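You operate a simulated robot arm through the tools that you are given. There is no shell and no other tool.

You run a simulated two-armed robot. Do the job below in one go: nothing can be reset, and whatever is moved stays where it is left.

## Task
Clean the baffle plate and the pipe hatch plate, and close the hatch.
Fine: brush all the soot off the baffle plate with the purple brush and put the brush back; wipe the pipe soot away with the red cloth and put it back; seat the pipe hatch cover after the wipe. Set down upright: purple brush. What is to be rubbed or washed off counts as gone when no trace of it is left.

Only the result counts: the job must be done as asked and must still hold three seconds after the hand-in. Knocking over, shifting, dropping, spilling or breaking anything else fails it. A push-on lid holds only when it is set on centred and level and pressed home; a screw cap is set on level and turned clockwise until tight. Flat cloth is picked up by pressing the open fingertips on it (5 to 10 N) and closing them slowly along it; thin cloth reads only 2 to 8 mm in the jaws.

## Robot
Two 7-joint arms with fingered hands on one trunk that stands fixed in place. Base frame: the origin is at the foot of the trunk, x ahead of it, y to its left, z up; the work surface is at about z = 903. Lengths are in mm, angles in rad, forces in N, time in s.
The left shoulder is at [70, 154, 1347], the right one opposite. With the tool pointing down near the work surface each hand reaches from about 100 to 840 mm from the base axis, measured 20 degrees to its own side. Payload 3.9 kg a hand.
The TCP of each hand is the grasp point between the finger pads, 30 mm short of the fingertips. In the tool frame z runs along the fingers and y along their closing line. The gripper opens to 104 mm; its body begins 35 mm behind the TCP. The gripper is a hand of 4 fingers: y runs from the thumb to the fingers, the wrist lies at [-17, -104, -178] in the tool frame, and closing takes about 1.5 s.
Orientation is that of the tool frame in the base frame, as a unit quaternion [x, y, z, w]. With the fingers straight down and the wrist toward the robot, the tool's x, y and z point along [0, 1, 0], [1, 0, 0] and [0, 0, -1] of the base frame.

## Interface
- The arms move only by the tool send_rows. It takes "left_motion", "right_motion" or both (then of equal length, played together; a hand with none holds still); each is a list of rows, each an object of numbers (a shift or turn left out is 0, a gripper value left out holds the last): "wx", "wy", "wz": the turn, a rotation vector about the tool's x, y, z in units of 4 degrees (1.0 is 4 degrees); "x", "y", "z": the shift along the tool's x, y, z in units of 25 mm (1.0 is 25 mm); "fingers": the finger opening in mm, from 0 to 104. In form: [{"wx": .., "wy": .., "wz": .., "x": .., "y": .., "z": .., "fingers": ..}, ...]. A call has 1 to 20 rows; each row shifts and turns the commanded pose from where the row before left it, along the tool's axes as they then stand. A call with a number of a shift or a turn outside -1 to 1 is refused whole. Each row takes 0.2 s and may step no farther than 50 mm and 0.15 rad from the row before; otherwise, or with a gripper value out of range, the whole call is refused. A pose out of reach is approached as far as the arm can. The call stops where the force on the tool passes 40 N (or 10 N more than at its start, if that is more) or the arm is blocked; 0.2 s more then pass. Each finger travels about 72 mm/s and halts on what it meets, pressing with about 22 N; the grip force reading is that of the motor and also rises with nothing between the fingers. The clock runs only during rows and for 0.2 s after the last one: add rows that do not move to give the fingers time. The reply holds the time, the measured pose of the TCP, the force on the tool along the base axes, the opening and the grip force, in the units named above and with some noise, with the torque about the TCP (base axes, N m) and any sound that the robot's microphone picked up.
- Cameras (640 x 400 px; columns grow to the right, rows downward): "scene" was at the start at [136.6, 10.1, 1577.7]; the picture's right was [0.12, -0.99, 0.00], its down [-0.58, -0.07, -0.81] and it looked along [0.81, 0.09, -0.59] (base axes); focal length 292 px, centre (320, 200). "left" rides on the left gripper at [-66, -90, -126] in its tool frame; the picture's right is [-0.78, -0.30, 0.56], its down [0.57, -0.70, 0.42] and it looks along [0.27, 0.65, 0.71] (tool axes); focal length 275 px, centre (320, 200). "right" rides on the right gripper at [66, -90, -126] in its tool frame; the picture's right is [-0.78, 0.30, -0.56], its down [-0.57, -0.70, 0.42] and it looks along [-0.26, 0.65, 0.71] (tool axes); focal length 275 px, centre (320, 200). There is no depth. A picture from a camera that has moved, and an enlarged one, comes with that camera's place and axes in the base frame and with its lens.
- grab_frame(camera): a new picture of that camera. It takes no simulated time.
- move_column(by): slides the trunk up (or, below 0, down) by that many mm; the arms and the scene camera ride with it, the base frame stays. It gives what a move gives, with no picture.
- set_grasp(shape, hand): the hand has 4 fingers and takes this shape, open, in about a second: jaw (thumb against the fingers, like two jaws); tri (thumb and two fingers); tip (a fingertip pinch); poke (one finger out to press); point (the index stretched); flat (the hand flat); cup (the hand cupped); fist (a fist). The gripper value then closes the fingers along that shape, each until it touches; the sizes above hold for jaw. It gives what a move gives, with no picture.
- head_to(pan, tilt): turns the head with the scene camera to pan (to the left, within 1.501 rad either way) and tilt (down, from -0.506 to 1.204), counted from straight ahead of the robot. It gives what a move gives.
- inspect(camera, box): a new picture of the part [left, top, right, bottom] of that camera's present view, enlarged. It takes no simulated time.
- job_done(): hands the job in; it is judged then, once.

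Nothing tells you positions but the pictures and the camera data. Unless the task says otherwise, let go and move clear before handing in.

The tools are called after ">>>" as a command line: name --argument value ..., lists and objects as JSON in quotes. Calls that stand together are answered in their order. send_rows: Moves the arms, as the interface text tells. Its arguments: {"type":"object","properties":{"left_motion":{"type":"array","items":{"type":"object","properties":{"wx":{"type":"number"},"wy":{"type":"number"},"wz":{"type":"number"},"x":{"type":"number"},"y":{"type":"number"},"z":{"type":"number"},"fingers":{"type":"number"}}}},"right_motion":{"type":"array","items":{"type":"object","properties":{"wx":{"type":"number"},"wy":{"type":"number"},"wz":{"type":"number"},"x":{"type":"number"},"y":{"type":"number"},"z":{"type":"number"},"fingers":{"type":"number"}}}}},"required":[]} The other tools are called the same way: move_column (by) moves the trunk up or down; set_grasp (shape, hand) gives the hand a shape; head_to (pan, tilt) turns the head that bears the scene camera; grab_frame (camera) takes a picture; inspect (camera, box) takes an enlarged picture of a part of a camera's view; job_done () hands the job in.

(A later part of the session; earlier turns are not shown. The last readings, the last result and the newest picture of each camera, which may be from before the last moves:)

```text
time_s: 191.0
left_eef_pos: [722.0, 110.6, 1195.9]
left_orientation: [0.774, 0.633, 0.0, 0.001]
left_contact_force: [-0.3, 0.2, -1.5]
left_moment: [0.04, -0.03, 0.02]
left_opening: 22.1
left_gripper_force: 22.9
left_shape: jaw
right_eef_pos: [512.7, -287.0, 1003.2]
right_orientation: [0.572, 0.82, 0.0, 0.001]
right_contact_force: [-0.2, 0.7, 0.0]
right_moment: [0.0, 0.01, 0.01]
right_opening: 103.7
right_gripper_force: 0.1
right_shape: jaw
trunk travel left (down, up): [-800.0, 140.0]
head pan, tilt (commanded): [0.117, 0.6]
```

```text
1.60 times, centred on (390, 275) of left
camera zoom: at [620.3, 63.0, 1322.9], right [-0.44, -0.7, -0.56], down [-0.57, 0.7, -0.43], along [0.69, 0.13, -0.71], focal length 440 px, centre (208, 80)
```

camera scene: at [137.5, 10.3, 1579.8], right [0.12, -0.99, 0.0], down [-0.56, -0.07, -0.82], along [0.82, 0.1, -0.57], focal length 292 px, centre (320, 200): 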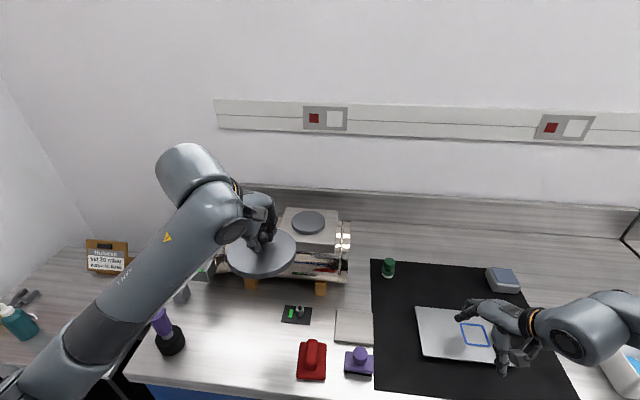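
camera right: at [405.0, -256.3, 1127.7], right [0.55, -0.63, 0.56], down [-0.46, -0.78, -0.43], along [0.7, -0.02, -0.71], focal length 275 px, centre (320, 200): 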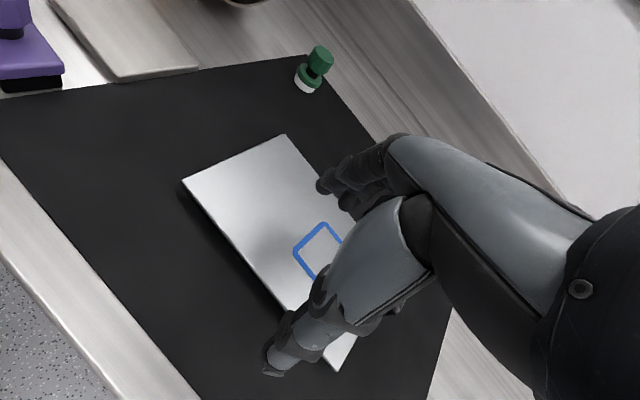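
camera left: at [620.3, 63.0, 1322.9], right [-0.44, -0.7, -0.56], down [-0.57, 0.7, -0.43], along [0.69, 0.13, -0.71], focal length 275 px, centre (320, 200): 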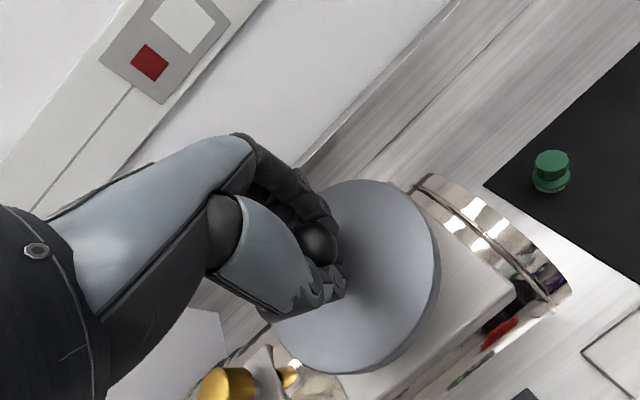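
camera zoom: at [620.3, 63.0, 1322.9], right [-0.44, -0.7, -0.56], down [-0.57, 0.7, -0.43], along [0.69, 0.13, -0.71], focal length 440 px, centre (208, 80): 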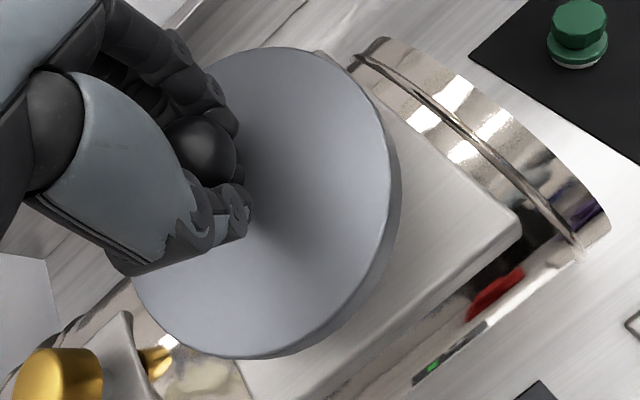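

Laterally nearly centred. For the fore-aft direction I zoom further on cover, disc and saddle edges.

>>> inspect --camera "scene" --box '[270, 180, 350, 240]'

>>> inspect --camera "right" --box '[0, 0, 320, 200]'

```text
6.67 times, centred on (310, 210) of scene
camera zoom: at [137.2, 10.4, 1579.9], right [0.12, -0.99, 0.0], down [-0.56, -0.07, -0.83], along [0.82, 0.1, -0.56], focal length 1944 px, centre (387, 133)
```

zoom: 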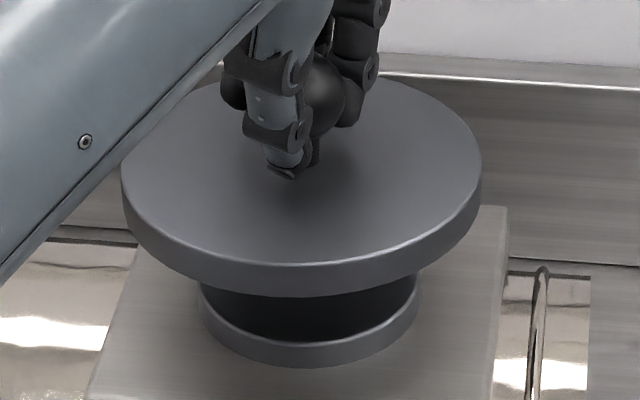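

```text
2.00 times, centred on (160, 100) of right
camera zoom: at [404.9, -255.2, 1127.9], right [0.55, -0.63, 0.56], down [-0.46, -0.78, -0.43], along [0.7, -0.02, -0.71], focal length 551 px, centre (640, 400)
```

zoom: 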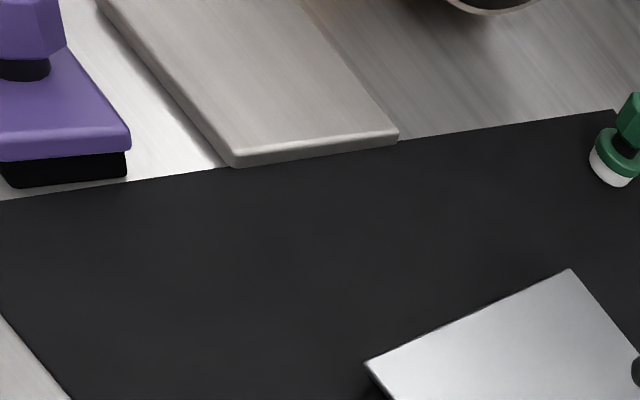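

By comparing rim and disc edges in the same picture, the cover is about 6 mm too far forward and 2 mm too far left. I correct that and lower it to about 15 mm above the disc.

>>> send_rows --left_motion '[{"x": -0.144, "y": -0.212}, {"z": 0.44}, {"z": 0.44}, {}]'

>>> inspect --camera "scene" --box '[270, 190, 350, 250]'

>>> inspect --camera "left" --box '[250, 150, 530, 400]'

```text
time_s: 192.0
left_eef_pos: [715.8, 105.9, 1174.4]
left_orientation: [0.774, 0.633, -0.001, 0.0]
left_contact_force: [0.7, -0.3, -1.1]
left_moment: [-0.02, -0.02, 0.01]
left_opening: 22.8
left_gripper_force: 22.6
left_shape: jaw
right_eef_pos: [512.8, -286.8, 1004.0]
right_orientation: [0.572, 0.82, 0.001, 0.0]
right_contact_force: [0.4, -0.4, 0.3]
right_moment: [-0.02, 0.03, -0.02]
right_opening: 104.0
right_gripper_force: 0.1
right_shape: jaw
trunk travel left (down, up): [-800.0, 140.0]
head pan, tilt (commanded): [0.117, 0.6]
```

```text
6.67 times, centred on (310, 220) of scene
camera zoom: at [137.7, 9.8, 1579.9], right [0.12, -0.99, 0.0], down [-0.56, -0.07, -0.82], along [0.82, 0.1, -0.57], focal length 1944 px, centre (387, 67)
```

zoom: 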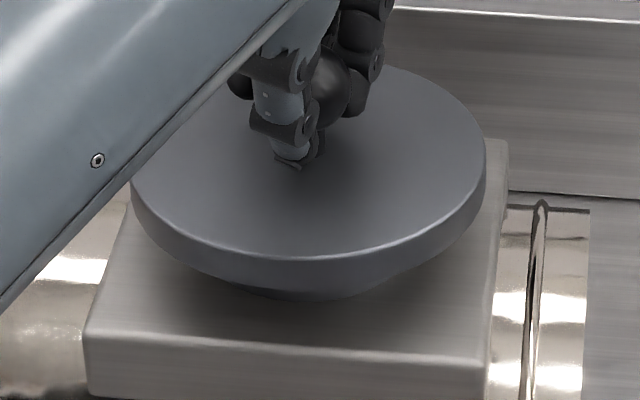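

```text
1.60 times, centred on (390, 275) of left
camera zoom: at [614.8, 59.7, 1301.1], right [-0.44, -0.7, -0.56], down [-0.57, 0.7, -0.43], along [0.69, 0.13, -0.71], focal length 440 px, centre (208, 80)
```

zoom: 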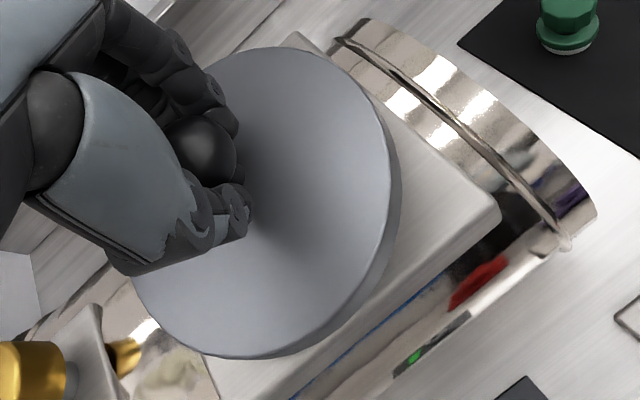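

Cover and disc now agree to within about a millimetre in both directions. Lowering to just above contact and then feeling downwards.

>>> send_rows --left_motion '[{"z": 0.24}, {"z": 0.2}, {}]'

>>> inspect --camera "scene" --box '[270, 190, 350, 250]'

>>> send_rows --left_motion '[{"z": 0.06}, {"z": 0.06}, {}]'

```text
time_s: 192.8
left_eef_pos: [715.6, 108.2, 1164.7]
left_orientation: [0.774, 0.634, -0.001, 0.001]
left_contact_force: [0.4, 0.8, -1.0]
left_moment: [-0.03, 0.02, 0.0]
left_opening: 22.4
left_gripper_force: 22.1
left_shape: jaw
right_eef_pos: [513.1, -285.4, 1003.3]
right_orientation: [0.571, 0.821, 0.001, -0.001]
right_contact_force: [0.2, -0.5, -0.1]
right_moment: [0.01, -0.01, -0.02]
right_opening: 104.0
right_gripper_force: 0.0
right_shape: jaw
trunk travel left (down, up): [-800.0, 140.0]
head pan, tilt (commanded): [0.117, 0.6]
```

```text
6.67 times, centred on (310, 220) of scene
camera zoom: at [137.7, 10.1, 1579.9], right [0.12, -0.99, 0.0], down [-0.56, -0.07, -0.82], along [0.82, 0.1, -0.57], focal length 1944 px, centre (387, 67)
```

zoom: 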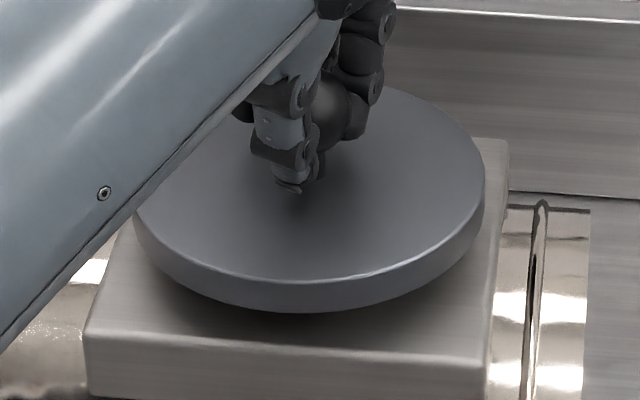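

```text
time_s: 193.6
left_eef_pos: [715.3, 106.7, 1163.1]
left_orientation: [0.774, 0.633, -0.001, 0.001]
left_contact_force: [-0.1, 0.1, -1.1]
left_moment: [0.07, 0.0, 0.03]
left_opening: 22.3
left_gripper_force: 22.5
left_shape: jaw
right_eef_pos: [513.5, -285.8, 1002.1]
right_orientation: [0.571, 0.821, 0.002, 0.0]
right_contact_force: [0.4, 0.7, 0.1]
right_moment: [-0.02, 0.0, -0.01]
right_opening: 103.7
right_gripper_force: 0.1
right_shape: jaw
trunk travel left (down, up): [-800.0, 140.0]
head pan, tilt (commanded): [0.117, 0.6]
```

>>> send_rows --left_motion '[{"z": 0.06}, {"z": 0.06}, {}]'

>>> send_rows --left_motion '[{"z": 0.04}, {}]'

>>> send_rows --left_motion '[{"z": 0.04}, {}]'

```text
time_s: 194.4
left_eef_pos: [716.5, 105.9, 1157.5]
left_orientation: [0.774, 0.634, -0.001, 0.001]
left_contact_force: [-0.1, -0.5, -1.7]
left_moment: [-0.01, -0.01, -0.01]
left_opening: 22.3
left_gripper_force: 21.6
left_shape: jaw
right_eef_pos: [513.5, -286.3, 1002.8]
right_orientation: [0.571, 0.821, 0.002, -0.001]
right_contact_force: [0.3, 0.3, -0.1]
right_moment: [-0.01, -0.01, -0.03]
right_opening: 103.8
right_gripper_force: 0.1
right_shape: jaw
trunk travel left (down, up): [-800.0, 140.0]
head pan, tilt (commanded): [0.117, 0.6]
```

```text
time_s: 195.0
left_eef_pos: [715.7, 106.6, 1157.8]
left_orientation: [0.774, 0.633, 0.0, 0.002]
left_contact_force: [0.2, -0.8, -0.2]
left_moment: [0.0, 0.01, 0.02]
left_opening: 22.4
left_gripper_force: 21.6
left_shape: jaw
right_eef_pos: [513.0, -286.2, 1004.2]
right_orientation: [0.572, 0.821, 0.001, 0.0]
right_contact_force: [-0.9, 0.1, 0.6]
right_moment: [0.06, 0.03, 0.02]
right_opening: 103.4
right_gripper_force: 0.1
right_shape: jaw
trunk travel left (down, up): [-800.0, 140.0]
head pan, tilt (commanded): [0.117, 0.6]
```

```text
time_s: 195.6
left_eef_pos: [716.4, 105.8, 1158.0]
left_orientation: [0.774, 0.633, 0.0, 0.001]
left_contact_force: [0.2, -0.2, -0.3]
left_moment: [0.0, -0.04, 0.02]
left_opening: 22.4
left_gripper_force: 21.7
left_shape: jaw
right_eef_pos: [512.5, -286.4, 1003.6]
right_orientation: [0.571, 0.821, 0.002, -0.001]
right_contact_force: [0.5, 0.2, 0.0]
right_moment: [-0.01, -0.01, 0.0]
right_opening: 103.5
right_gripper_force: 0.1
right_shape: jaw
trunk travel left (down, up): [-800.0, 140.0]
head pan, tilt (commanded): [0.117, 0.6]
```

>>> send_rows --left_motion '[{"z": 0.04}, {}]'

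>>> send_rows --left_motion '[{"z": 0.04}, {}]'

```text
time_s: 196.2
left_eef_pos: [716.8, 107.5, 1156.3]
left_orientation: [0.774, 0.634, -0.001, 0.001]
left_contact_force: [0.1, -0.5, -0.8]
left_moment: [-0.01, -0.03, 0.01]
left_opening: 22.7
left_gripper_force: 22.3
left_shape: jaw
right_eef_pos: [512.7, -286.6, 1003.1]
right_orientation: [0.571, 0.821, 0.001, 0.0]
right_contact_force: [1.0, -0.7, 0.4]
right_moment: [0.01, -0.01, -0.01]
right_opening: 103.9
right_gripper_force: 0.1
right_shape: jaw
trunk travel left (down, up): [-800.0, 140.0]
head pan, tilt (commanded): [0.117, 0.6]
```

```text
time_s: 196.8
left_eef_pos: [716.2, 106.0, 1155.4]
left_orientation: [0.773, 0.634, 0.0, 0.001]
left_contact_force: [-0.8, -0.1, 0.0]
left_moment: [0.0, -0.01, -0.02]
left_opening: 22.4
left_gripper_force: 22.0
left_shape: jaw
right_eef_pos: [512.8, -286.9, 1004.1]
right_orientation: [0.572, 0.82, 0.001, 0.0]
right_contact_force: [0.1, 0.8, -0.1]
right_moment: [0.0, -0.04, -0.01]
right_opening: 103.7
right_gripper_force: 0.0
right_shape: jaw
trunk travel left (down, up): [-800.0, 140.0]
head pan, tilt (commanded): [0.117, 0.6]
```

No contact yet although the rim is already below the disc's top: the cover is slipping over it. Continuing down in small steps.

>>> send_rows --left_motion '[{"z": 0.05}, {}]'

>>> send_rows --left_motion '[{"z": 0.05}, {}]'

>>> send_rows --left_motion '[{"z": 0.05}, {}]'

```text
time_s: 197.4
left_eef_pos: [717.4, 106.6, 1154.0]
left_orientation: [0.773, 0.634, -0.001, 0.0]
left_contact_force: [0.1, -0.8, -1.0]
left_moment: [0.01, -0.06, 0.02]
left_opening: 22.4
left_gripper_force: 22.0
left_shape: jaw
right_eef_pos: [513.9, -286.1, 1002.6]
right_orientation: [0.571, 0.821, 0.002, 0.0]
right_contact_force: [0.8, -0.3, 0.4]
right_moment: [0.01, -0.01, -0.04]
right_opening: 103.7
right_gripper_force: 0.1
right_shape: jaw
trunk travel left (down, up): [-800.0, 140.0]
head pan, tilt (commanded): [0.117, 0.6]
```

```text
time_s: 198.0
left_eef_pos: [717.6, 107.3, 1153.9]
left_orientation: [0.774, 0.633, 0.0, 0.001]
left_contact_force: [0.6, 0.3, -0.8]
left_moment: [0.03, -0.03, 0.01]
left_opening: 22.5
left_gripper_force: 22.5
left_shape: jaw
right_eef_pos: [513.2, -285.8, 1003.7]
right_orientation: [0.572, 0.82, 0.002, 0.0]
right_contact_force: [-0.6, 0.3, -0.1]
right_moment: [0.0, -0.04, -0.01]
right_opening: 103.7
right_gripper_force: 0.1
right_shape: jaw
trunk travel left (down, up): [-800.0, 140.0]
head pan, tilt (commanded): [0.117, 0.6]
```

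```text
time_s: 198.6
left_eef_pos: [716.5, 107.4, 1151.2]
left_orientation: [0.774, 0.634, -0.001, 0.001]
left_contact_force: [1.1, -0.8, -1.1]
left_moment: [0.02, 0.01, 0.01]
left_opening: 22.6
left_gripper_force: 22.2
left_shape: jaw
right_eef_pos: [513.7, -286.1, 1004.2]
right_orientation: [0.571, 0.821, 0.003, 0.0]
right_contact_force: [-0.1, -0.2, 0.4]
right_moment: [0.02, -0.03, -0.04]
right_opening: 103.6
right_gripper_force: 0.1
right_shape: jaw
trunk travel left (down, up): [-800.0, 140.0]
head pan, tilt (commanded): [0.117, 0.6]
```

>>> send_rows --left_motion '[{"z": 0.05}, {}]'

>>> send_rows --left_motion '[{"z": 0.05}, {}]'

>>> inspect --camera "scene" --box '[270, 190, 350, 250]'

```text
time_s: 199.2
left_eef_pos: [716.1, 106.7, 1150.8]
left_orientation: [0.774, 0.633, -0.002, 0.001]
left_contact_force: [0.3, 0.0, -2.1]
left_moment: [-0.01, -0.05, -0.03]
left_opening: 22.8
left_gripper_force: 22.4
left_shape: jaw
right_eef_pos: [513.0, -287.1, 1003.9]
right_orientation: [0.571, 0.821, 0.002, 0.0]
right_contact_force: [0.5, -0.3, 0.2]
right_moment: [0.01, 0.0, -0.02]
right_opening: 103.8
right_gripper_force: 0.1
right_shape: jaw
trunk travel left (down, up): [-800.0, 140.0]
head pan, tilt (commanded): [0.117, 0.6]
```

```text
time_s: 199.8
left_eef_pos: [715.1, 106.3, 1149.7]
left_orientation: [0.774, 0.633, -0.001, 0.001]
left_contact_force: [0.8, 0.4, 0.3]
left_moment: [0.0, -0.03, -0.01]
left_opening: 22.3
left_gripper_force: 22.5
left_shape: jaw
right_eef_pos: [513.7, -285.7, 1002.9]
right_orientation: [0.571, 0.821, 0.001, 0.0]
right_contact_force: [-0.4, -0.5, -1.6]
right_moment: [0.02, 0.04, 0.05]
right_opening: 103.8
right_gripper_force: 0.1
right_shape: jaw
trunk travel left (down, up): [-800.0, 140.0]
head pan, tilt (commanded): [0.117, 0.6]
```

```text
6.67 times, centred on (310, 220) of scene
camera zoom: at [137.8, 10.1, 1579.8], right [0.12, -0.99, 0.0], down [-0.56, -0.07, -0.82], along [0.82, 0.1, -0.57], focal length 1944 px, centre (387, 67)
```

zoom: 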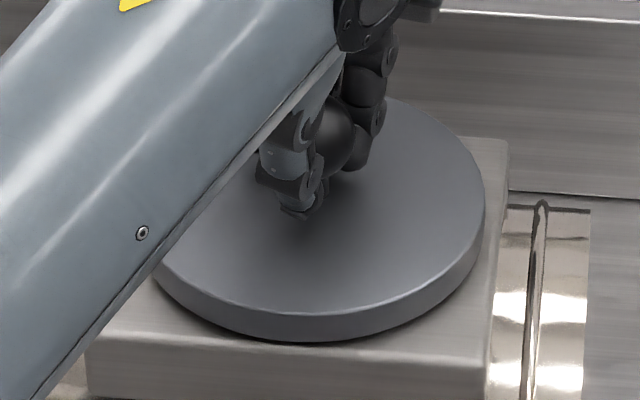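

The cover is almost down on the saddle. I continue and then press it home while watching the force.

>>> send_rows --left_motion '[{"z": 0.05}, {}]'

>>> send_rows --left_motion '[{"z": 0.05}, {}]'

>>> send_rows --left_motion '[{"z": 0.05}, {}]'

```text
time_s: 200.4
left_eef_pos: [716.5, 107.1, 1147.8]
left_orientation: [0.774, 0.633, -0.001, 0.0]
left_contact_force: [1.4, -0.6, -0.5]
left_moment: [-0.01, -0.04, -0.02]
left_opening: 22.4
left_gripper_force: 22.1
left_shape: jaw
right_eef_pos: [513.4, -286.0, 1002.8]
right_orientation: [0.571, 0.821, 0.002, 0.0]
right_contact_force: [0.2, 0.7, -0.2]
right_moment: [0.0, -0.01, -0.02]
right_opening: 103.9
right_gripper_force: 0.2
right_shape: jaw
trunk travel left (down, up): [-800.0, 140.0]
head pan, tilt (commanded): [0.117, 0.6]
```

```text
time_s: 201.0
left_eef_pos: [716.5, 106.7, 1147.2]
left_orientation: [0.774, 0.634, 0.0, 0.002]
left_contact_force: [0.3, -0.4, -0.7]
left_moment: [-0.01, -0.05, 0.02]
left_opening: 22.4
left_gripper_force: 22.7
left_shape: jaw
right_eef_pos: [513.3, -287.4, 1004.2]
right_orientation: [0.571, 0.821, 0.002, 0.0]
right_contact_force: [0.1, -0.2, -0.2]
right_moment: [0.04, -0.02, -0.01]
right_opening: 103.7
right_gripper_force: 0.0
right_shape: jaw
trunk travel left (down, up): [-800.0, 140.0]
head pan, tilt (commanded): [0.117, 0.6]
```

```text
time_s: 201.6
left_eef_pos: [717.2, 106.8, 1145.3]
left_orientation: [0.773, 0.634, -0.001, 0.0]
left_contact_force: [0.0, 0.3, 0.1]
left_moment: [0.04, -0.01, -0.01]
left_opening: 22.4
left_gripper_force: 21.9
left_shape: jaw
right_eef_pos: [513.1, -285.0, 1002.5]
right_orientation: [0.572, 0.82, 0.001, 0.0]
right_contact_force: [0.2, 0.1, -0.6]
right_moment: [0.0, -0.01, 0.04]
right_opening: 103.8
right_gripper_force: 0.0
right_shape: jaw
trunk travel left (down, up): [-800.0, 140.0]
head pan, tilt (commanded): [0.117, 0.6]
```

>>> send_rows --left_motion '[{"z": 0.05}, {}]'

>>> send_rows --left_motion '[{"z": 0.05}, {}]'

>>> send_rows --left_motion '[{"z": 0.05}, {}]'

```text
time_s: 202.2
left_eef_pos: [716.3, 104.8, 1144.9]
left_orientation: [0.774, 0.633, 0.0, 0.001]
left_contact_force: [1.4, 0.4, -1.2]
left_moment: [0.04, 0.0, -0.04]
left_opening: 21.9
left_gripper_force: 22.1
left_shape: jaw
right_eef_pos: [513.7, -286.4, 1003.2]
right_orientation: [0.571, 0.821, 0.001, 0.0]
right_contact_force: [-0.7, -0.4, 0.0]
right_moment: [-0.02, -0.01, -0.01]
right_opening: 103.7
right_gripper_force: 0.0
right_shape: jaw
trunk travel left (down, up): [-800.0, 140.0]
head pan, tilt (commanded): [0.117, 0.6]
```

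```text
time_s: 202.8
left_eef_pos: [715.1, 106.5, 1143.1]
left_orientation: [0.774, 0.633, -0.002, 0.002]
left_contact_force: [0.1, -0.7, -1.8]
left_moment: [0.03, 0.03, 0.01]
left_opening: 21.9
left_gripper_force: 22.2
left_shape: jaw
right_eef_pos: [513.9, -285.2, 1003.2]
right_orientation: [0.572, 0.82, 0.001, 0.0]
right_contact_force: [-0.1, -0.6, -0.2]
right_moment: [0.02, 0.02, 0.01]
right_opening: 103.9
right_gripper_force: 0.0
right_shape: jaw
trunk travel left (down, up): [-800.0, 140.0]
head pan, tilt (commanded): [0.117, 0.6]
```

```text
time_s: 203.4
left_eef_pos: [716.0, 108.4, 1141.9]
left_orientation: [0.774, 0.633, 0.0, 0.0]
left_contact_force: [0.5, -0.1, -1.8]
left_moment: [0.02, 0.01, -0.01]
left_opening: 21.6
left_gripper_force: 21.7
left_shape: jaw
right_eef_pos: [513.5, -287.6, 1003.1]
right_orientation: [0.572, 0.82, 0.001, 0.0]
right_contact_force: [-0.5, 0.1, 0.1]
right_moment: [0.0, 0.02, 0.02]
right_opening: 103.5
right_gripper_force: 0.0
right_shape: jaw
trunk travel left (down, up): [-800.0, 140.0]
head pan, tilt (commanded): [0.117, 0.6]
```

>>> inspect --camera "scene" --box '[260, 180, 360, 250]'

>>> inspect --camera "left" --box '[250, 150, 530, 400]'

```text
5.71 times, centred on (310, 215) of scene
camera zoom: at [137.8, 10.0, 1579.8], right [0.12, -0.99, 0.0], down [-0.56, -0.07, -0.82], along [0.82, 0.1, -0.57], focal length 1666 px, centre (377, 114)
```

zoom: 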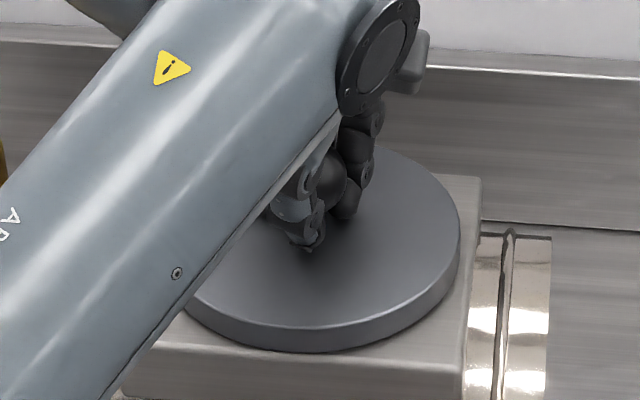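

```text
1.60 times, centred on (390, 275) of left
camera zoom: at [614.8, 59.5, 1268.6], right [-0.44, -0.7, -0.56], down [-0.57, 0.7, -0.43], along [0.69, 0.13, -0.71], focal length 440 px, centre (208, 80)
```

zoom: 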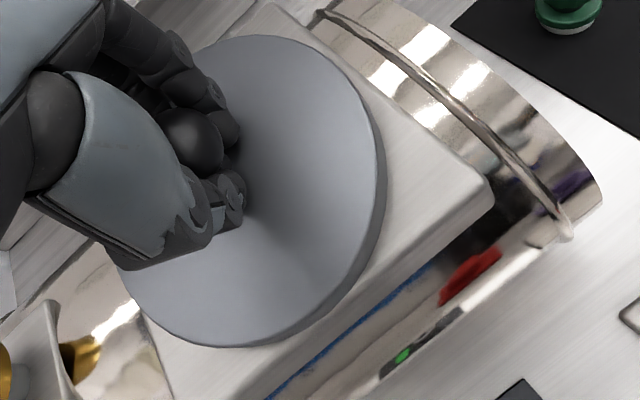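

The cover has come to rest and the hand is now sliding down around the knob's neck, so the fingertips will press evenly on the cover's top. I continue downward in small steps to press it home.

>>> send_rows --left_motion '[{"z": 0.06}, {}]'

>>> send_rows --left_motion '[{"z": 0.06}, {}]'

>>> send_rows --left_motion '[{"z": 0.06}, {}]'

```text
time_s: 204.0
left_eef_pos: [715.4, 107.1, 1139.7]
left_orientation: [0.774, 0.633, -0.001, 0.0]
left_contact_force: [0.5, -0.5, -0.6]
left_moment: [-0.01, 0.02, 0.04]
left_opening: 21.4
left_gripper_force: 21.8
left_shape: jaw
right_eef_pos: [513.9, -286.2, 1004.6]
right_orientation: [0.571, 0.821, 0.001, 0.0]
right_contact_force: [0.4, 0.3, 0.0]
right_moment: [-0.01, 0.03, 0.02]
right_opening: 103.7
right_gripper_force: 0.1
right_shape: jaw
trunk travel left (down, up): [-800.0, 140.0]
head pan, tilt (commanded): [0.117, 0.6]
```

```text
time_s: 204.6
left_eef_pos: [716.0, 106.3, 1139.6]
left_orientation: [0.774, 0.633, 0.0, 0.002]
left_contact_force: [1.2, -0.5, 0.3]
left_moment: [0.01, -0.07, 0.01]
left_opening: 21.1
left_gripper_force: 21.9
left_shape: jaw
right_eef_pos: [513.5, -286.3, 1004.1]
right_orientation: [0.571, 0.821, 0.001, 0.0]
right_contact_force: [0.2, -0.7, 0.2]
right_moment: [0.0, -0.02, 0.01]
right_opening: 103.9
right_gripper_force: 0.0
right_shape: jaw
trunk travel left (down, up): [-800.0, 140.0]
head pan, tilt (commanded): [0.117, 0.6]
```

```text
time_s: 205.2
left_eef_pos: [717.4, 106.3, 1139.8]
left_orientation: [0.774, 0.633, 0.0, 0.002]
left_contact_force: [2.4, 0.5, 7.2]
left_moment: [-0.03, -0.15, 0.03]
left_opening: 21.5
left_gripper_force: 22.4
left_shape: jaw
right_eef_pos: [512.0, -286.4, 1003.9]
right_orientation: [0.571, 0.821, 0.001, 0.001]
right_contact_force: [0.4, 0.3, 0.0]
right_moment: [0.03, -0.01, -0.01]
right_opening: 103.4
right_gripper_force: 0.0
right_shape: jaw
trunk travel left (down, up): [-800.0, 140.0]
head pan, tilt (commanded): [0.117, 0.6]
```

Now the fingertips bear on the cover (7 N). Pressing on in small steps.

>>> send_rows --left_motion '[{"z": 0.06}, {}]'

>>> send_rows --left_motion '[{"z": 0.06}, {}]'

>>> send_rows --left_motion '[{"z": 0.06}, {}]'

>>> inspect --camera "scene" --box '[260, 180, 360, 250]'

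```text
time_s: 205.8
left_eef_pos: [715.8, 104.7, 1139.6]
left_orientation: [0.774, 0.634, 0.001, 0.002]
left_contact_force: [6.9, 3.0, 14.7]
left_moment: [-0.06, -0.33, 0.01]
left_opening: 21.7
left_gripper_force: 22.4
left_shape: jaw
right_eef_pos: [512.0, -285.5, 1004.4]
right_orientation: [0.571, 0.821, 0.001, 0.001]
right_contact_force: [0.3, 0.3, 0.6]
right_moment: [0.0, 0.0, 0.02]
right_opening: 103.6
right_gripper_force: 0.0
right_shape: jaw
trunk travel left (down, up): [-800.0, 140.0]
head pan, tilt (commanded): [0.117, 0.6]
```

```text
time_s: 206.4
left_eef_pos: [714.7, 106.7, 1139.6]
left_orientation: [0.774, 0.633, 0.003, 0.003]
left_contact_force: [10.9, 3.9, 24.6]
left_moment: [-0.06, -0.54, 0.11]
left_opening: 22.3
left_gripper_force: 22.1
left_shape: jaw
right_eef_pos: [513.3, -286.5, 1004.1]
right_orientation: [0.571, 0.821, 0.002, 0.001]
right_contact_force: [-0.1, -0.2, 0.2]
right_moment: [-0.02, 0.01, -0.04]
right_opening: 103.5
right_gripper_force: 0.1
right_shape: jaw
trunk travel left (down, up): [-800.0, 140.0]
head pan, tilt (commanded): [0.117, 0.6]
```

```text
time_s: 207.0
left_eef_pos: [714.8, 106.0, 1137.4]
left_orientation: [0.774, 0.633, 0.002, 0.005]
left_contact_force: [11.7, 4.2, 30.7]
left_moment: [-0.17, -0.59, 0.12]
left_opening: 22.3
left_gripper_force: 22.1
left_shape: jaw
right_eef_pos: [512.1, -286.2, 1005.9]
right_orientation: [0.571, 0.821, 0.001, 0.001]
right_contact_force: [0.5, -0.5, 0.0]
right_moment: [-0.04, 0.01, 0.0]
right_opening: 103.6
right_gripper_force: 0.0
right_shape: jaw
trunk travel left (down, up): [-800.0, 140.0]
head pan, tilt (commanded): [0.117, 0.6]
```

```text
5.71 times, centred on (310, 215) of scene
camera zoom: at [134.3, 10.4, 1580.3], right [0.12, -0.99, 0.0], down [-0.56, -0.07, -0.83], along [0.82, 0.1, -0.56], focal length 1666 px, centre (377, 114)
```

zoom: 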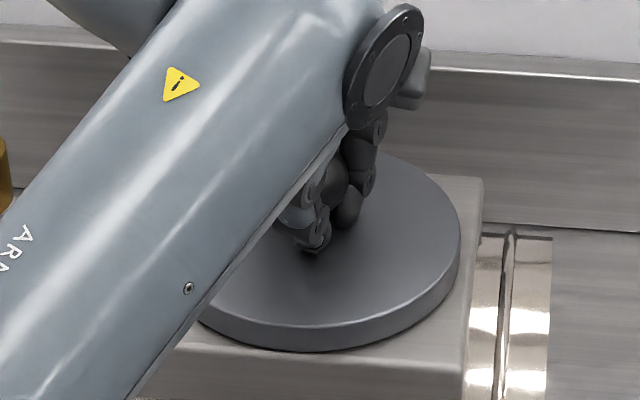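

>>> send_rows --left_motion '[{"z": 0.05, "y": 0.06}, {}]'

>>> grab_frame --camera "left"

>>> inspect --camera "left" --box '[250, 150, 530, 400]'

```text
time_s: 207.6
left_eef_pos: [714.9, 106.2, 1139.2]
left_orientation: [0.774, 0.633, 0.003, 0.006]
left_contact_force: [8.6, 4.2, 33.4]
left_moment: [-0.14, -0.46, 0.1]
left_opening: 22.6
left_gripper_force: 21.3
left_shape: jaw
right_eef_pos: [509.9, -285.9, 1005.1]
right_orientation: [0.571, 0.821, 0.002, 0.001]
right_contact_force: [-0.4, -0.3, 0.3]
right_moment: [0.03, 0.0, -0.02]
right_opening: 103.7
right_gripper_force: 0.0
right_shape: jaw
trunk travel left (down, up): [-800.0, 140.0]
head pan, tilt (commanded): [0.117, 0.6]
```

```text
taken
camera left: at [612.3, 59.3, 1263.4], right [-0.44, -0.7, -0.56], down [-0.57, 0.7, -0.43], along [0.7, 0.13, -0.71], focal length 275 px, centre (320, 200)
```

left: 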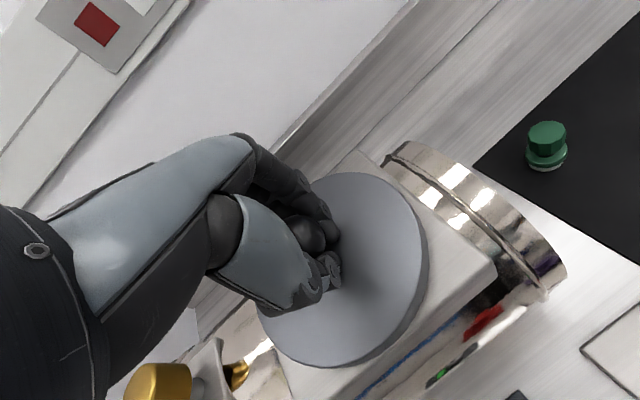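

```text
1.60 times, centred on (390, 275) of left
camera zoom: at [612.3, 59.3, 1263.4], right [-0.44, -0.7, -0.56], down [-0.57, 0.7, -0.43], along [0.7, 0.13, -0.71], focal length 440 px, centre (208, 80)
```

zoom: 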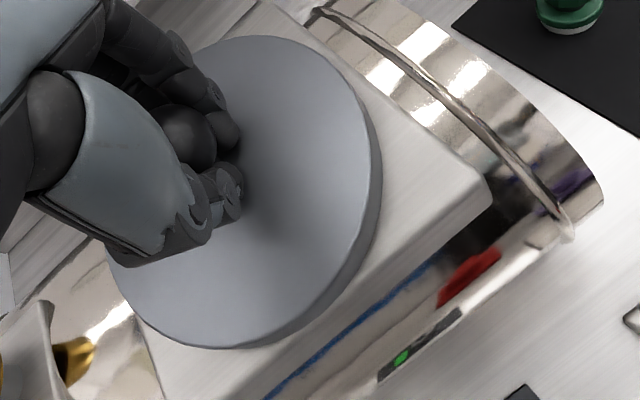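

Pressed with about 33 N. I relieve the pressure, open the fingers and lift off to see how the cover sits.

>>> send_rows --left_motion '[{"z": -0.1}, {"z": -0.08}, {"z": -0.06}, {"fingers": 35}, {"fingers": 50}, {"fingers": 70}, {"fingers": 80}, {"fingers": 80}, {"z": -0.4}, {"z": -0.8}, {"z": -0.9}]'

>>> grab_frame --camera "left"

>>> inspect --camera "scene" --box '[260, 180, 360, 250]'

```text
time_s: 210.0
left_eef_pos: [717.1, 105.7, 1189.8]
left_orientation: [0.775, 0.632, 0.0, 0.0]
left_contact_force: [0.1, 0.1, 0.1]
left_moment: [0.01, 0.0, 0.0]
left_opening: 79.6
left_gripper_force: 0.1
left_shape: jaw
right_eef_pos: [511.7, -287.0, 1004.5]
right_orientation: [0.572, 0.82, 0.001, 0.0]
right_contact_force: [-0.8, 0.5, -0.2]
right_moment: [0.0, 0.0, 0.04]
right_opening: 103.8
right_gripper_force: 0.1
right_shape: jaw
trunk travel left (down, up): [-800.0, 140.0]
head pan, tilt (commanded): [0.117, 0.6]
```

```text
taken
camera left: at [615.7, 58.4, 1316.5], right [-0.45, -0.7, -0.56], down [-0.57, 0.7, -0.43], along [0.69, 0.13, -0.71], focal length 275 px, centre (320, 200)
```

left: 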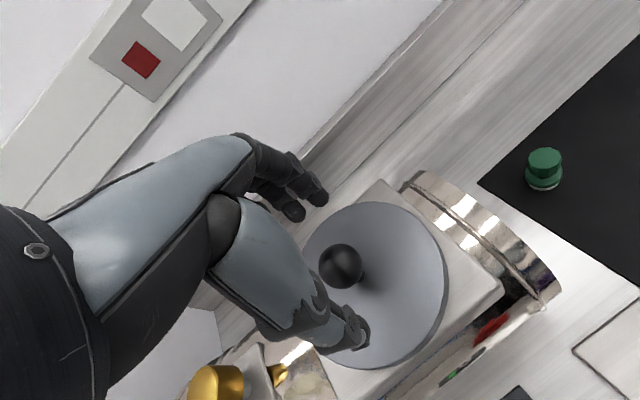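

```text
5.71 times, centred on (310, 215) of scene
camera zoom: at [136.2, 9.0, 1579.9], right [0.12, -0.99, 0.0], down [-0.56, -0.07, -0.83], along [0.82, 0.1, -0.56], focal length 1666 px, centre (377, 114)
```

zoom: 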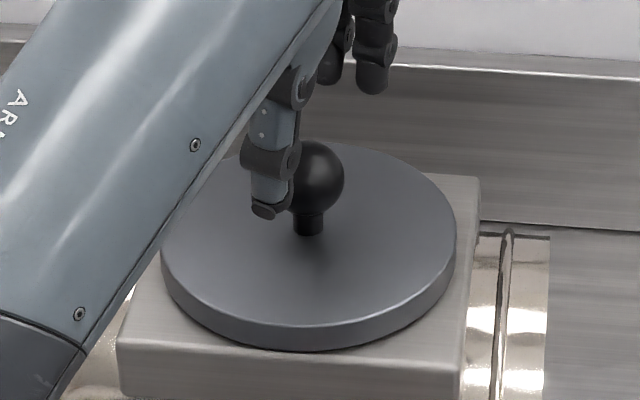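

The cover lies on the hatch. I draw the hand back to see it fully and judge level and centring.

>>> send_rows --left_motion '[{"z": -0.9}, {"x": 0.1, "y": -0.95}, {"x": 0.1, "y": -0.95}, {"x": 0.1, "y": -0.95}, {"x": 0.1, "y": -0.95}, {"x": 0.3, "y": -0.9}, {"x": 0.5, "y": -0.8}, {"x": 0.9, "y": -0.2}, {"x": 0.9}, {"x": 0.9}, {"x": 0.9}]'

>>> inspect --camera "scene" --box '[260, 180, 360, 250]'

>>> grab_frame --camera "left"

```text
time_s: 212.4
left_eef_pos: [600.1, 252.8, 1213.2]
left_orientation: [0.773, 0.634, -0.002, 0.002]
left_contact_force: [0.1, 0.0, -0.2]
left_moment: [-0.03, -0.01, 0.0]
left_opening: 79.7
left_gripper_force: 0.1
left_shape: jaw
right_eef_pos: [514.1, -285.3, 1003.3]
right_orientation: [0.571, 0.821, 0.002, 0.0]
right_contact_force: [0.5, -0.1, -0.4]
right_moment: [-0.02, -0.02, 0.0]
right_opening: 103.7
right_gripper_force: 0.0
right_shape: jaw
trunk travel left (down, up): [-800.0, 140.0]
head pan, tilt (commanded): [0.117, 0.6]
```

```text
5.71 times, centred on (310, 215) of scene
camera zoom: at [137.5, 11.3, 1579.9], right [0.12, -0.99, 0.0], down [-0.56, -0.07, -0.82], along [0.82, 0.1, -0.57], focal length 1666 px, centre (377, 114)
```

zoom: 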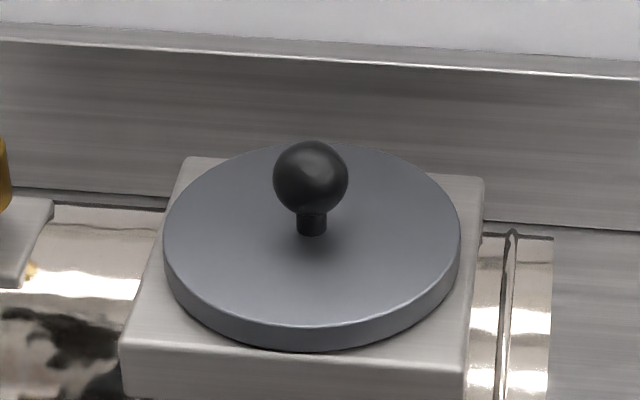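

```text
taken
camera left: at [499.6, 206.5, 1339.0], right [-0.44, -0.7, -0.55], down [-0.57, 0.7, -0.43], along [0.69, 0.13, -0.71], focal length 275 px, centre (320, 200)
```

left: 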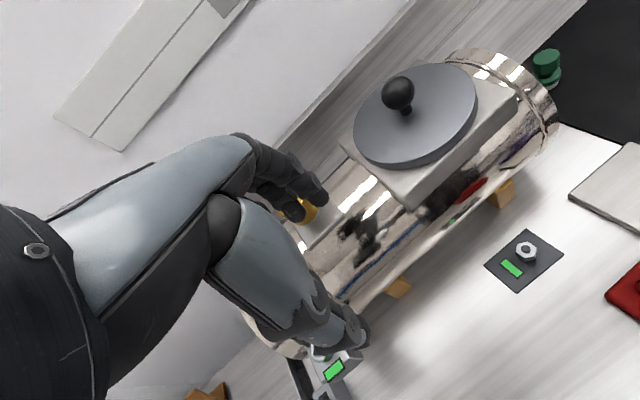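

>>> inspect --camera "scene" --box '[285, 222, 335, 250]'

>>> inspect --camera "left" --box '[330, 40, 570, 230]'

>>> inspect --camera "left" --box '[340, 110, 500, 220]'

```text
12.80 times, centred on (310, 236) of scene
camera zoom: at [137.5, 11.3, 1579.9], right [0.12, -0.99, 0.0], down [-0.56, -0.07, -0.82], along [0.82, 0.1, -0.57], focal length 3732 px, centre (448, -261)
```

zoom: 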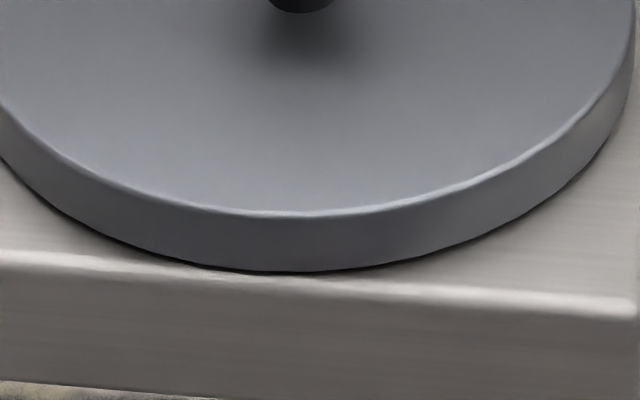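

```text
2.11 times, centred on (450, 135) of left
camera zoom: at [499.6, 206.5, 1339.0], right [-0.44, -0.7, -0.55], down [-0.57, 0.7, -0.43], along [0.69, 0.13, -0.71], focal length 580 px, centre (46, 337)
```

zoom: 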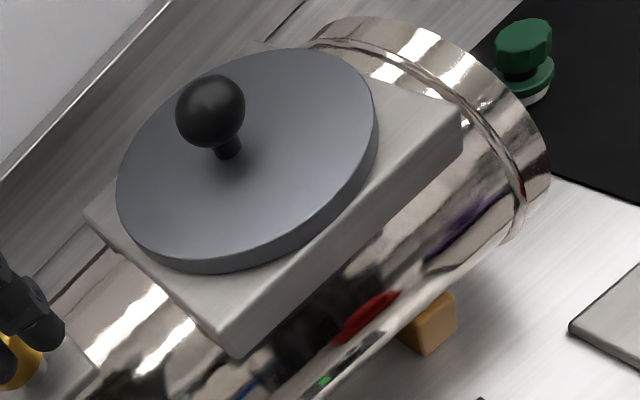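

```text
3.64 times, centred on (420, 165) of left
camera zoom: at [499.6, 206.5, 1339.0], right [-0.44, -0.7, -0.55], down [-0.57, 0.7, -0.43], along [0.69, 0.13, -0.71], focal length 1001 px, centre (-44, 327)
```

zoom: 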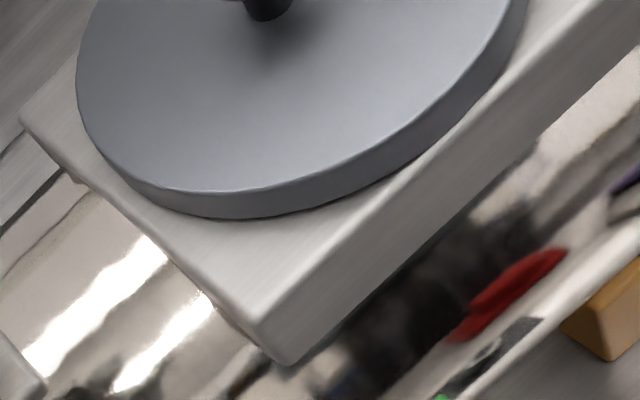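

The cover sits level on the saddle with no visible gap and is centred to within a couple of millimetres. To be sure it is pressed home, I return and press once more, straight down with half-open fingers on either side of the knob.

>>> send_rows --left_motion '[{"x": -0.787, "y": 0.967, "fingers": 60}, {"x": -0.787, "y": 0.967}, {"x": -0.787, "y": 0.967}, {"x": -0.787, "y": 0.967}, {"x": -0.787, "y": 0.967}, {"x": -0.787, "y": 0.967}, {}]'

>>> grab_frame --camera "left"

>>> inspect --camera "left" --box '[250, 180, 450, 340]'

```text
time_s: 214.0
left_eef_pos: [720.3, 106.5, 1213.4]
left_orientation: [0.774, 0.633, 0.0, 0.002]
left_contact_force: [-1.1, -0.7, 0.6]
left_moment: [-0.02, -0.04, 0.01]
left_opening: 60.5
left_gripper_force: 0.0
left_shape: jaw
right_eef_pos: [512.4, -287.2, 1003.6]
right_orientation: [0.571, 0.821, 0.0, 0.001]
right_contact_force: [-0.2, 0.2, -0.6]
right_moment: [-0.01, 0.02, 0.0]
right_opening: 103.7
right_gripper_force: 0.1
right_shape: jaw
trunk travel left (down, up): [-800.0, 140.0]
head pan, tilt (commanded): [0.117, 0.6]
```

```text
taken
camera left: at [618.8, 59.8, 1339.7], right [-0.44, -0.7, -0.56], down [-0.57, 0.7, -0.43], along [0.69, 0.13, -0.71], focal length 275 px, centre (320, 200)
```

left: 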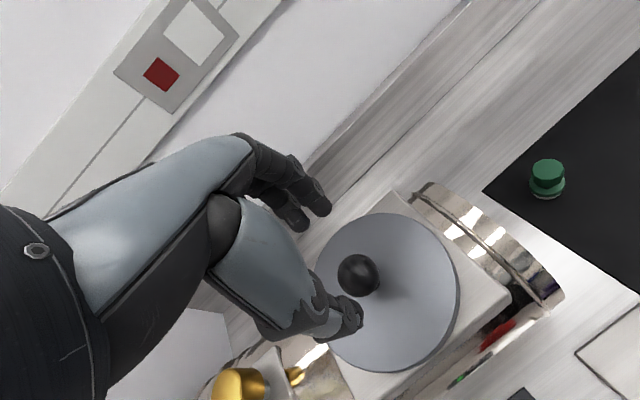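

```text
2.50 times, centred on (350, 260) of left
camera zoom: at [618.8, 59.8, 1339.7], right [-0.44, -0.7, -0.56], down [-0.57, 0.7, -0.43], along [0.69, 0.13, -0.71], focal length 688 px, centre (245, 50)
```

zoom: 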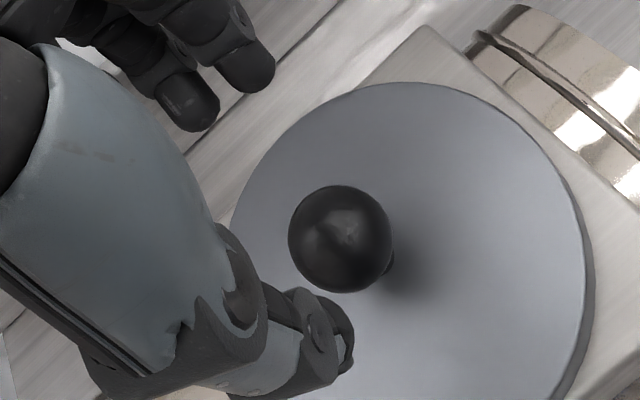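

The knob is within 3 mm of the hand's axis. Aligning and descending around it with the fingers half open.

>>> send_rows --left_motion '[{"x": 0.09}, {"z": 0.7}, {"z": 0.7}, {"z": 0.5}, {"z": 0.2}, {}]'

>>> send_rows --left_motion '[{"z": 0.12}, {"z": 0.12}, {}]'

>>> send_rows --left_motion '[{"z": 0.08}, {"z": 0.08}, {}]'

```text
time_s: 215.4
left_eef_pos: [721.2, 108.6, 1161.5]
left_orientation: [0.774, 0.633, 0.0, 0.001]
left_contact_force: [-0.8, 0.2, 0.3]
left_moment: [0.01, -0.03, -0.01]
left_opening: 60.1
left_gripper_force: 0.1
left_shape: jaw
right_eef_pos: [512.7, -286.4, 1003.5]
right_orientation: [0.572, 0.82, 0.002, -0.001]
right_contact_force: [-0.6, 0.5, 0.6]
right_moment: [0.03, -0.02, -0.01]
right_opening: 103.7
right_gripper_force: 0.0
right_shape: jaw
trunk travel left (down, up): [-800.0, 140.0]
head pan, tilt (commanded): [0.117, 0.6]
```

```text
time_s: 216.2
left_eef_pos: [719.2, 107.8, 1155.0]
left_orientation: [0.774, 0.633, -0.001, 0.001]
left_contact_force: [-0.4, -0.2, -1.0]
left_moment: [0.01, -0.02, 0.04]
left_opening: 60.2
left_gripper_force: 0.0
left_shape: jaw
right_eef_pos: [514.2, -286.8, 1004.1]
right_orientation: [0.571, 0.821, 0.001, 0.0]
right_contact_force: [-0.7, 0.6, -0.1]
right_moment: [0.04, -0.04, 0.01]
right_opening: 103.8
right_gripper_force: 0.0
right_shape: jaw
trunk travel left (down, up): [-800.0, 140.0]
head pan, tilt (commanded): [0.117, 0.6]
```

```text
time_s: 217.0
left_eef_pos: [719.8, 110.1, 1150.5]
left_orientation: [0.774, 0.633, -0.001, 0.001]
left_contact_force: [-0.1, 0.3, 0.1]
left_moment: [0.03, -0.02, 0.0]
left_opening: 60.4
left_gripper_force: 0.1
left_shape: jaw
right_eef_pos: [512.7, -285.4, 1003.6]
right_orientation: [0.571, 0.821, 0.001, 0.0]
right_contact_force: [0.3, 0.0, 0.9]
right_moment: [-0.01, 0.01, -0.02]
right_opening: 103.7
right_gripper_force: 0.0
right_shape: jaw
trunk travel left (down, up): [-800.0, 140.0]
head pan, tilt (commanded): [0.117, 0.6]
```

>>> send_rows --left_motion '[{"z": 0.08}, {"z": 0.08}, {}]'

>>> send_rows --left_motion '[{"z": 0.06}, {"z": 0.06}, {}]'

```text
time_s: 217.8
left_eef_pos: [720.5, 109.8, 1146.7]
left_orientation: [0.774, 0.633, 0.0, 0.001]
left_contact_force: [-0.5, -0.8, -0.6]
left_moment: [-0.02, 0.02, 0.0]
left_opening: 60.0
left_gripper_force: 0.0
left_shape: jaw
right_eef_pos: [513.4, -286.5, 1003.2]
right_orientation: [0.571, 0.821, 0.001, 0.0]
right_contact_force: [-0.1, 0.1, 0.0]
right_moment: [0.0, -0.01, 0.01]
right_opening: 103.5
right_gripper_force: 0.1
right_shape: jaw
trunk travel left (down, up): [-800.0, 140.0]
head pan, tilt (commanded): [0.117, 0.6]
```

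```text
time_s: 218.6
left_eef_pos: [720.5, 108.4, 1143.9]
left_orientation: [0.774, 0.634, 0.001, 0.001]
left_contact_force: [0.0, 0.0, 0.2]
left_moment: [-0.01, 0.04, 0.0]
left_opening: 60.3
left_gripper_force: 0.1
left_shape: jaw
right_eef_pos: [512.7, -285.1, 1004.0]
right_orientation: [0.571, 0.821, 0.001, -0.001]
right_contact_force: [0.1, -0.1, 0.1]
right_moment: [-0.03, -0.04, 0.0]
right_opening: 103.7
right_gripper_force: 0.0
right_shape: jaw
trunk travel left (down, up): [-800.0, 140.0]
head pan, tilt (commanded): [0.117, 0.6]
```

>>> send_rows --left_motion '[{"z": 0.06}, {"z": 0.06}, {}]'

>>> send_rows --left_motion '[{"z": 0.06}, {}]'

>>> send_rows --left_motion '[{"z": 0.06}, {}]'

```text
time_s: 219.4
left_eef_pos: [719.6, 108.5, 1139.9]
left_orientation: [0.774, 0.633, 0.0, 0.001]
left_contact_force: [0.2, 0.1, 2.0]
left_moment: [-0.01, -0.05, -0.04]
left_opening: 60.4
left_gripper_force: 0.0
left_shape: jaw
right_eef_pos: [513.8, -286.4, 1004.1]
right_orientation: [0.571, 0.821, 0.002, 0.0]
right_contact_force: [-0.3, 0.6, 0.1]
right_moment: [0.0, -0.03, 0.02]
right_opening: 103.9
right_gripper_force: 0.1
right_shape: jaw
trunk travel left (down, up): [-800.0, 140.0]
head pan, tilt (commanded): [0.117, 0.6]
```

```text
time_s: 220.0
left_eef_pos: [720.7, 109.4, 1140.7]
left_orientation: [0.774, 0.634, 0.0, 0.002]
left_contact_force: [-0.3, 0.4, 4.5]
left_moment: [0.01, -0.07, 0.0]
left_opening: 60.6
left_gripper_force: 0.0
left_shape: jaw
right_eef_pos: [512.4, -287.6, 1003.8]
right_orientation: [0.571, 0.821, 0.002, 0.001]
right_contact_force: [-0.2, 0.3, -1.2]
right_moment: [0.02, 0.02, 0.04]
right_opening: 103.8
right_gripper_force: 0.1
right_shape: jaw
trunk travel left (down, up): [-800.0, 140.0]
head pan, tilt (commanded): [0.117, 0.6]
```

```text
time_s: 220.6
left_eef_pos: [718.8, 110.2, 1141.1]
left_orientation: [0.773, 0.634, 0.0, 0.003]
left_contact_force: [1.3, 0.3, 13.7]
left_moment: [0.08, 0.24, 0.05]
left_opening: 60.1
left_gripper_force: 0.1
left_shape: jaw
right_eef_pos: [512.5, -286.2, 1004.8]
right_orientation: [0.571, 0.821, 0.001, 0.001]
right_contact_force: [1.1, 0.6, -0.4]
right_moment: [0.04, 0.0, -0.01]
right_opening: 103.6
right_gripper_force: 0.1
right_shape: jaw
trunk travel left (down, up): [-800.0, 140.0]
head pan, tilt (commanded): [0.117, 0.6]
```

Contact on the cover's top at the same height as before. Pressing up to about 36 N.

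>>> send_rows --left_motion '[{"z": 0.08}, {}]'

>>> send_rows --left_motion '[{"z": 0.07}, {}]'

>>> send_rows --left_motion '[{"z": 0.05}, {}, {}]'

```text
time_s: 221.2
left_eef_pos: [717.5, 108.8, 1140.2]
left_orientation: [0.774, 0.633, 0.002, 0.004]
left_contact_force: [3.8, 0.4, 27.0]
left_moment: [0.12, 0.76, 0.08]
left_opening: 59.4
left_gripper_force: 0.0
left_shape: jaw
right_eef_pos: [509.8, -286.5, 1004.1]
right_orientation: [0.571, 0.821, 0.002, 0.002]
right_contact_force: [0.8, -0.7, -0.1]
right_moment: [0.0, -0.02, 0.01]
right_opening: 103.8
right_gripper_force: 0.1
right_shape: jaw
trunk travel left (down, up): [-800.0, 140.0]
head pan, tilt (commanded): [0.117, 0.6]
```

```text
time_s: 221.8
left_eef_pos: [717.9, 108.2, 1140.0]
left_orientation: [0.774, 0.633, 0.003, 0.003]
left_contact_force: [4.1, 0.7, 32.3]
left_moment: [0.19, 0.96, 0.0]
left_opening: 58.8
left_gripper_force: 0.1
left_shape: jaw
right_eef_pos: [510.1, -286.4, 1004.9]
right_orientation: [0.572, 0.82, 0.003, 0.002]
right_contact_force: [0.6, -0.2, -0.1]
right_moment: [0.04, 0.0, -0.02]
right_opening: 103.5
right_gripper_force: 0.1
right_shape: jaw
trunk travel left (down, up): [-800.0, 140.0]
head pan, tilt (commanded): [0.117, 0.6]
```

```text
time_s: 222.6
left_eef_pos: [716.0, 107.4, 1141.1]
left_orientation: [0.775, 0.633, 0.003, 0.005]
left_contact_force: [2.7, 1.7, 35.9]
left_moment: [0.24, 1.08, 0.01]
left_opening: 58.5
left_gripper_force: 0.1
left_shape: jaw
right_eef_pos: [510.4, -288.1, 1005.9]
right_orientation: [0.571, 0.821, 0.003, 0.002]
right_contact_force: [-1.0, 0.1, -0.8]
right_moment: [0.02, 0.02, -0.01]
right_opening: 103.9
right_gripper_force: 0.0
right_shape: jaw
trunk travel left (down, up): [-800.0, 140.0]
head pan, tilt (commanded): [0.117, 0.6]
```

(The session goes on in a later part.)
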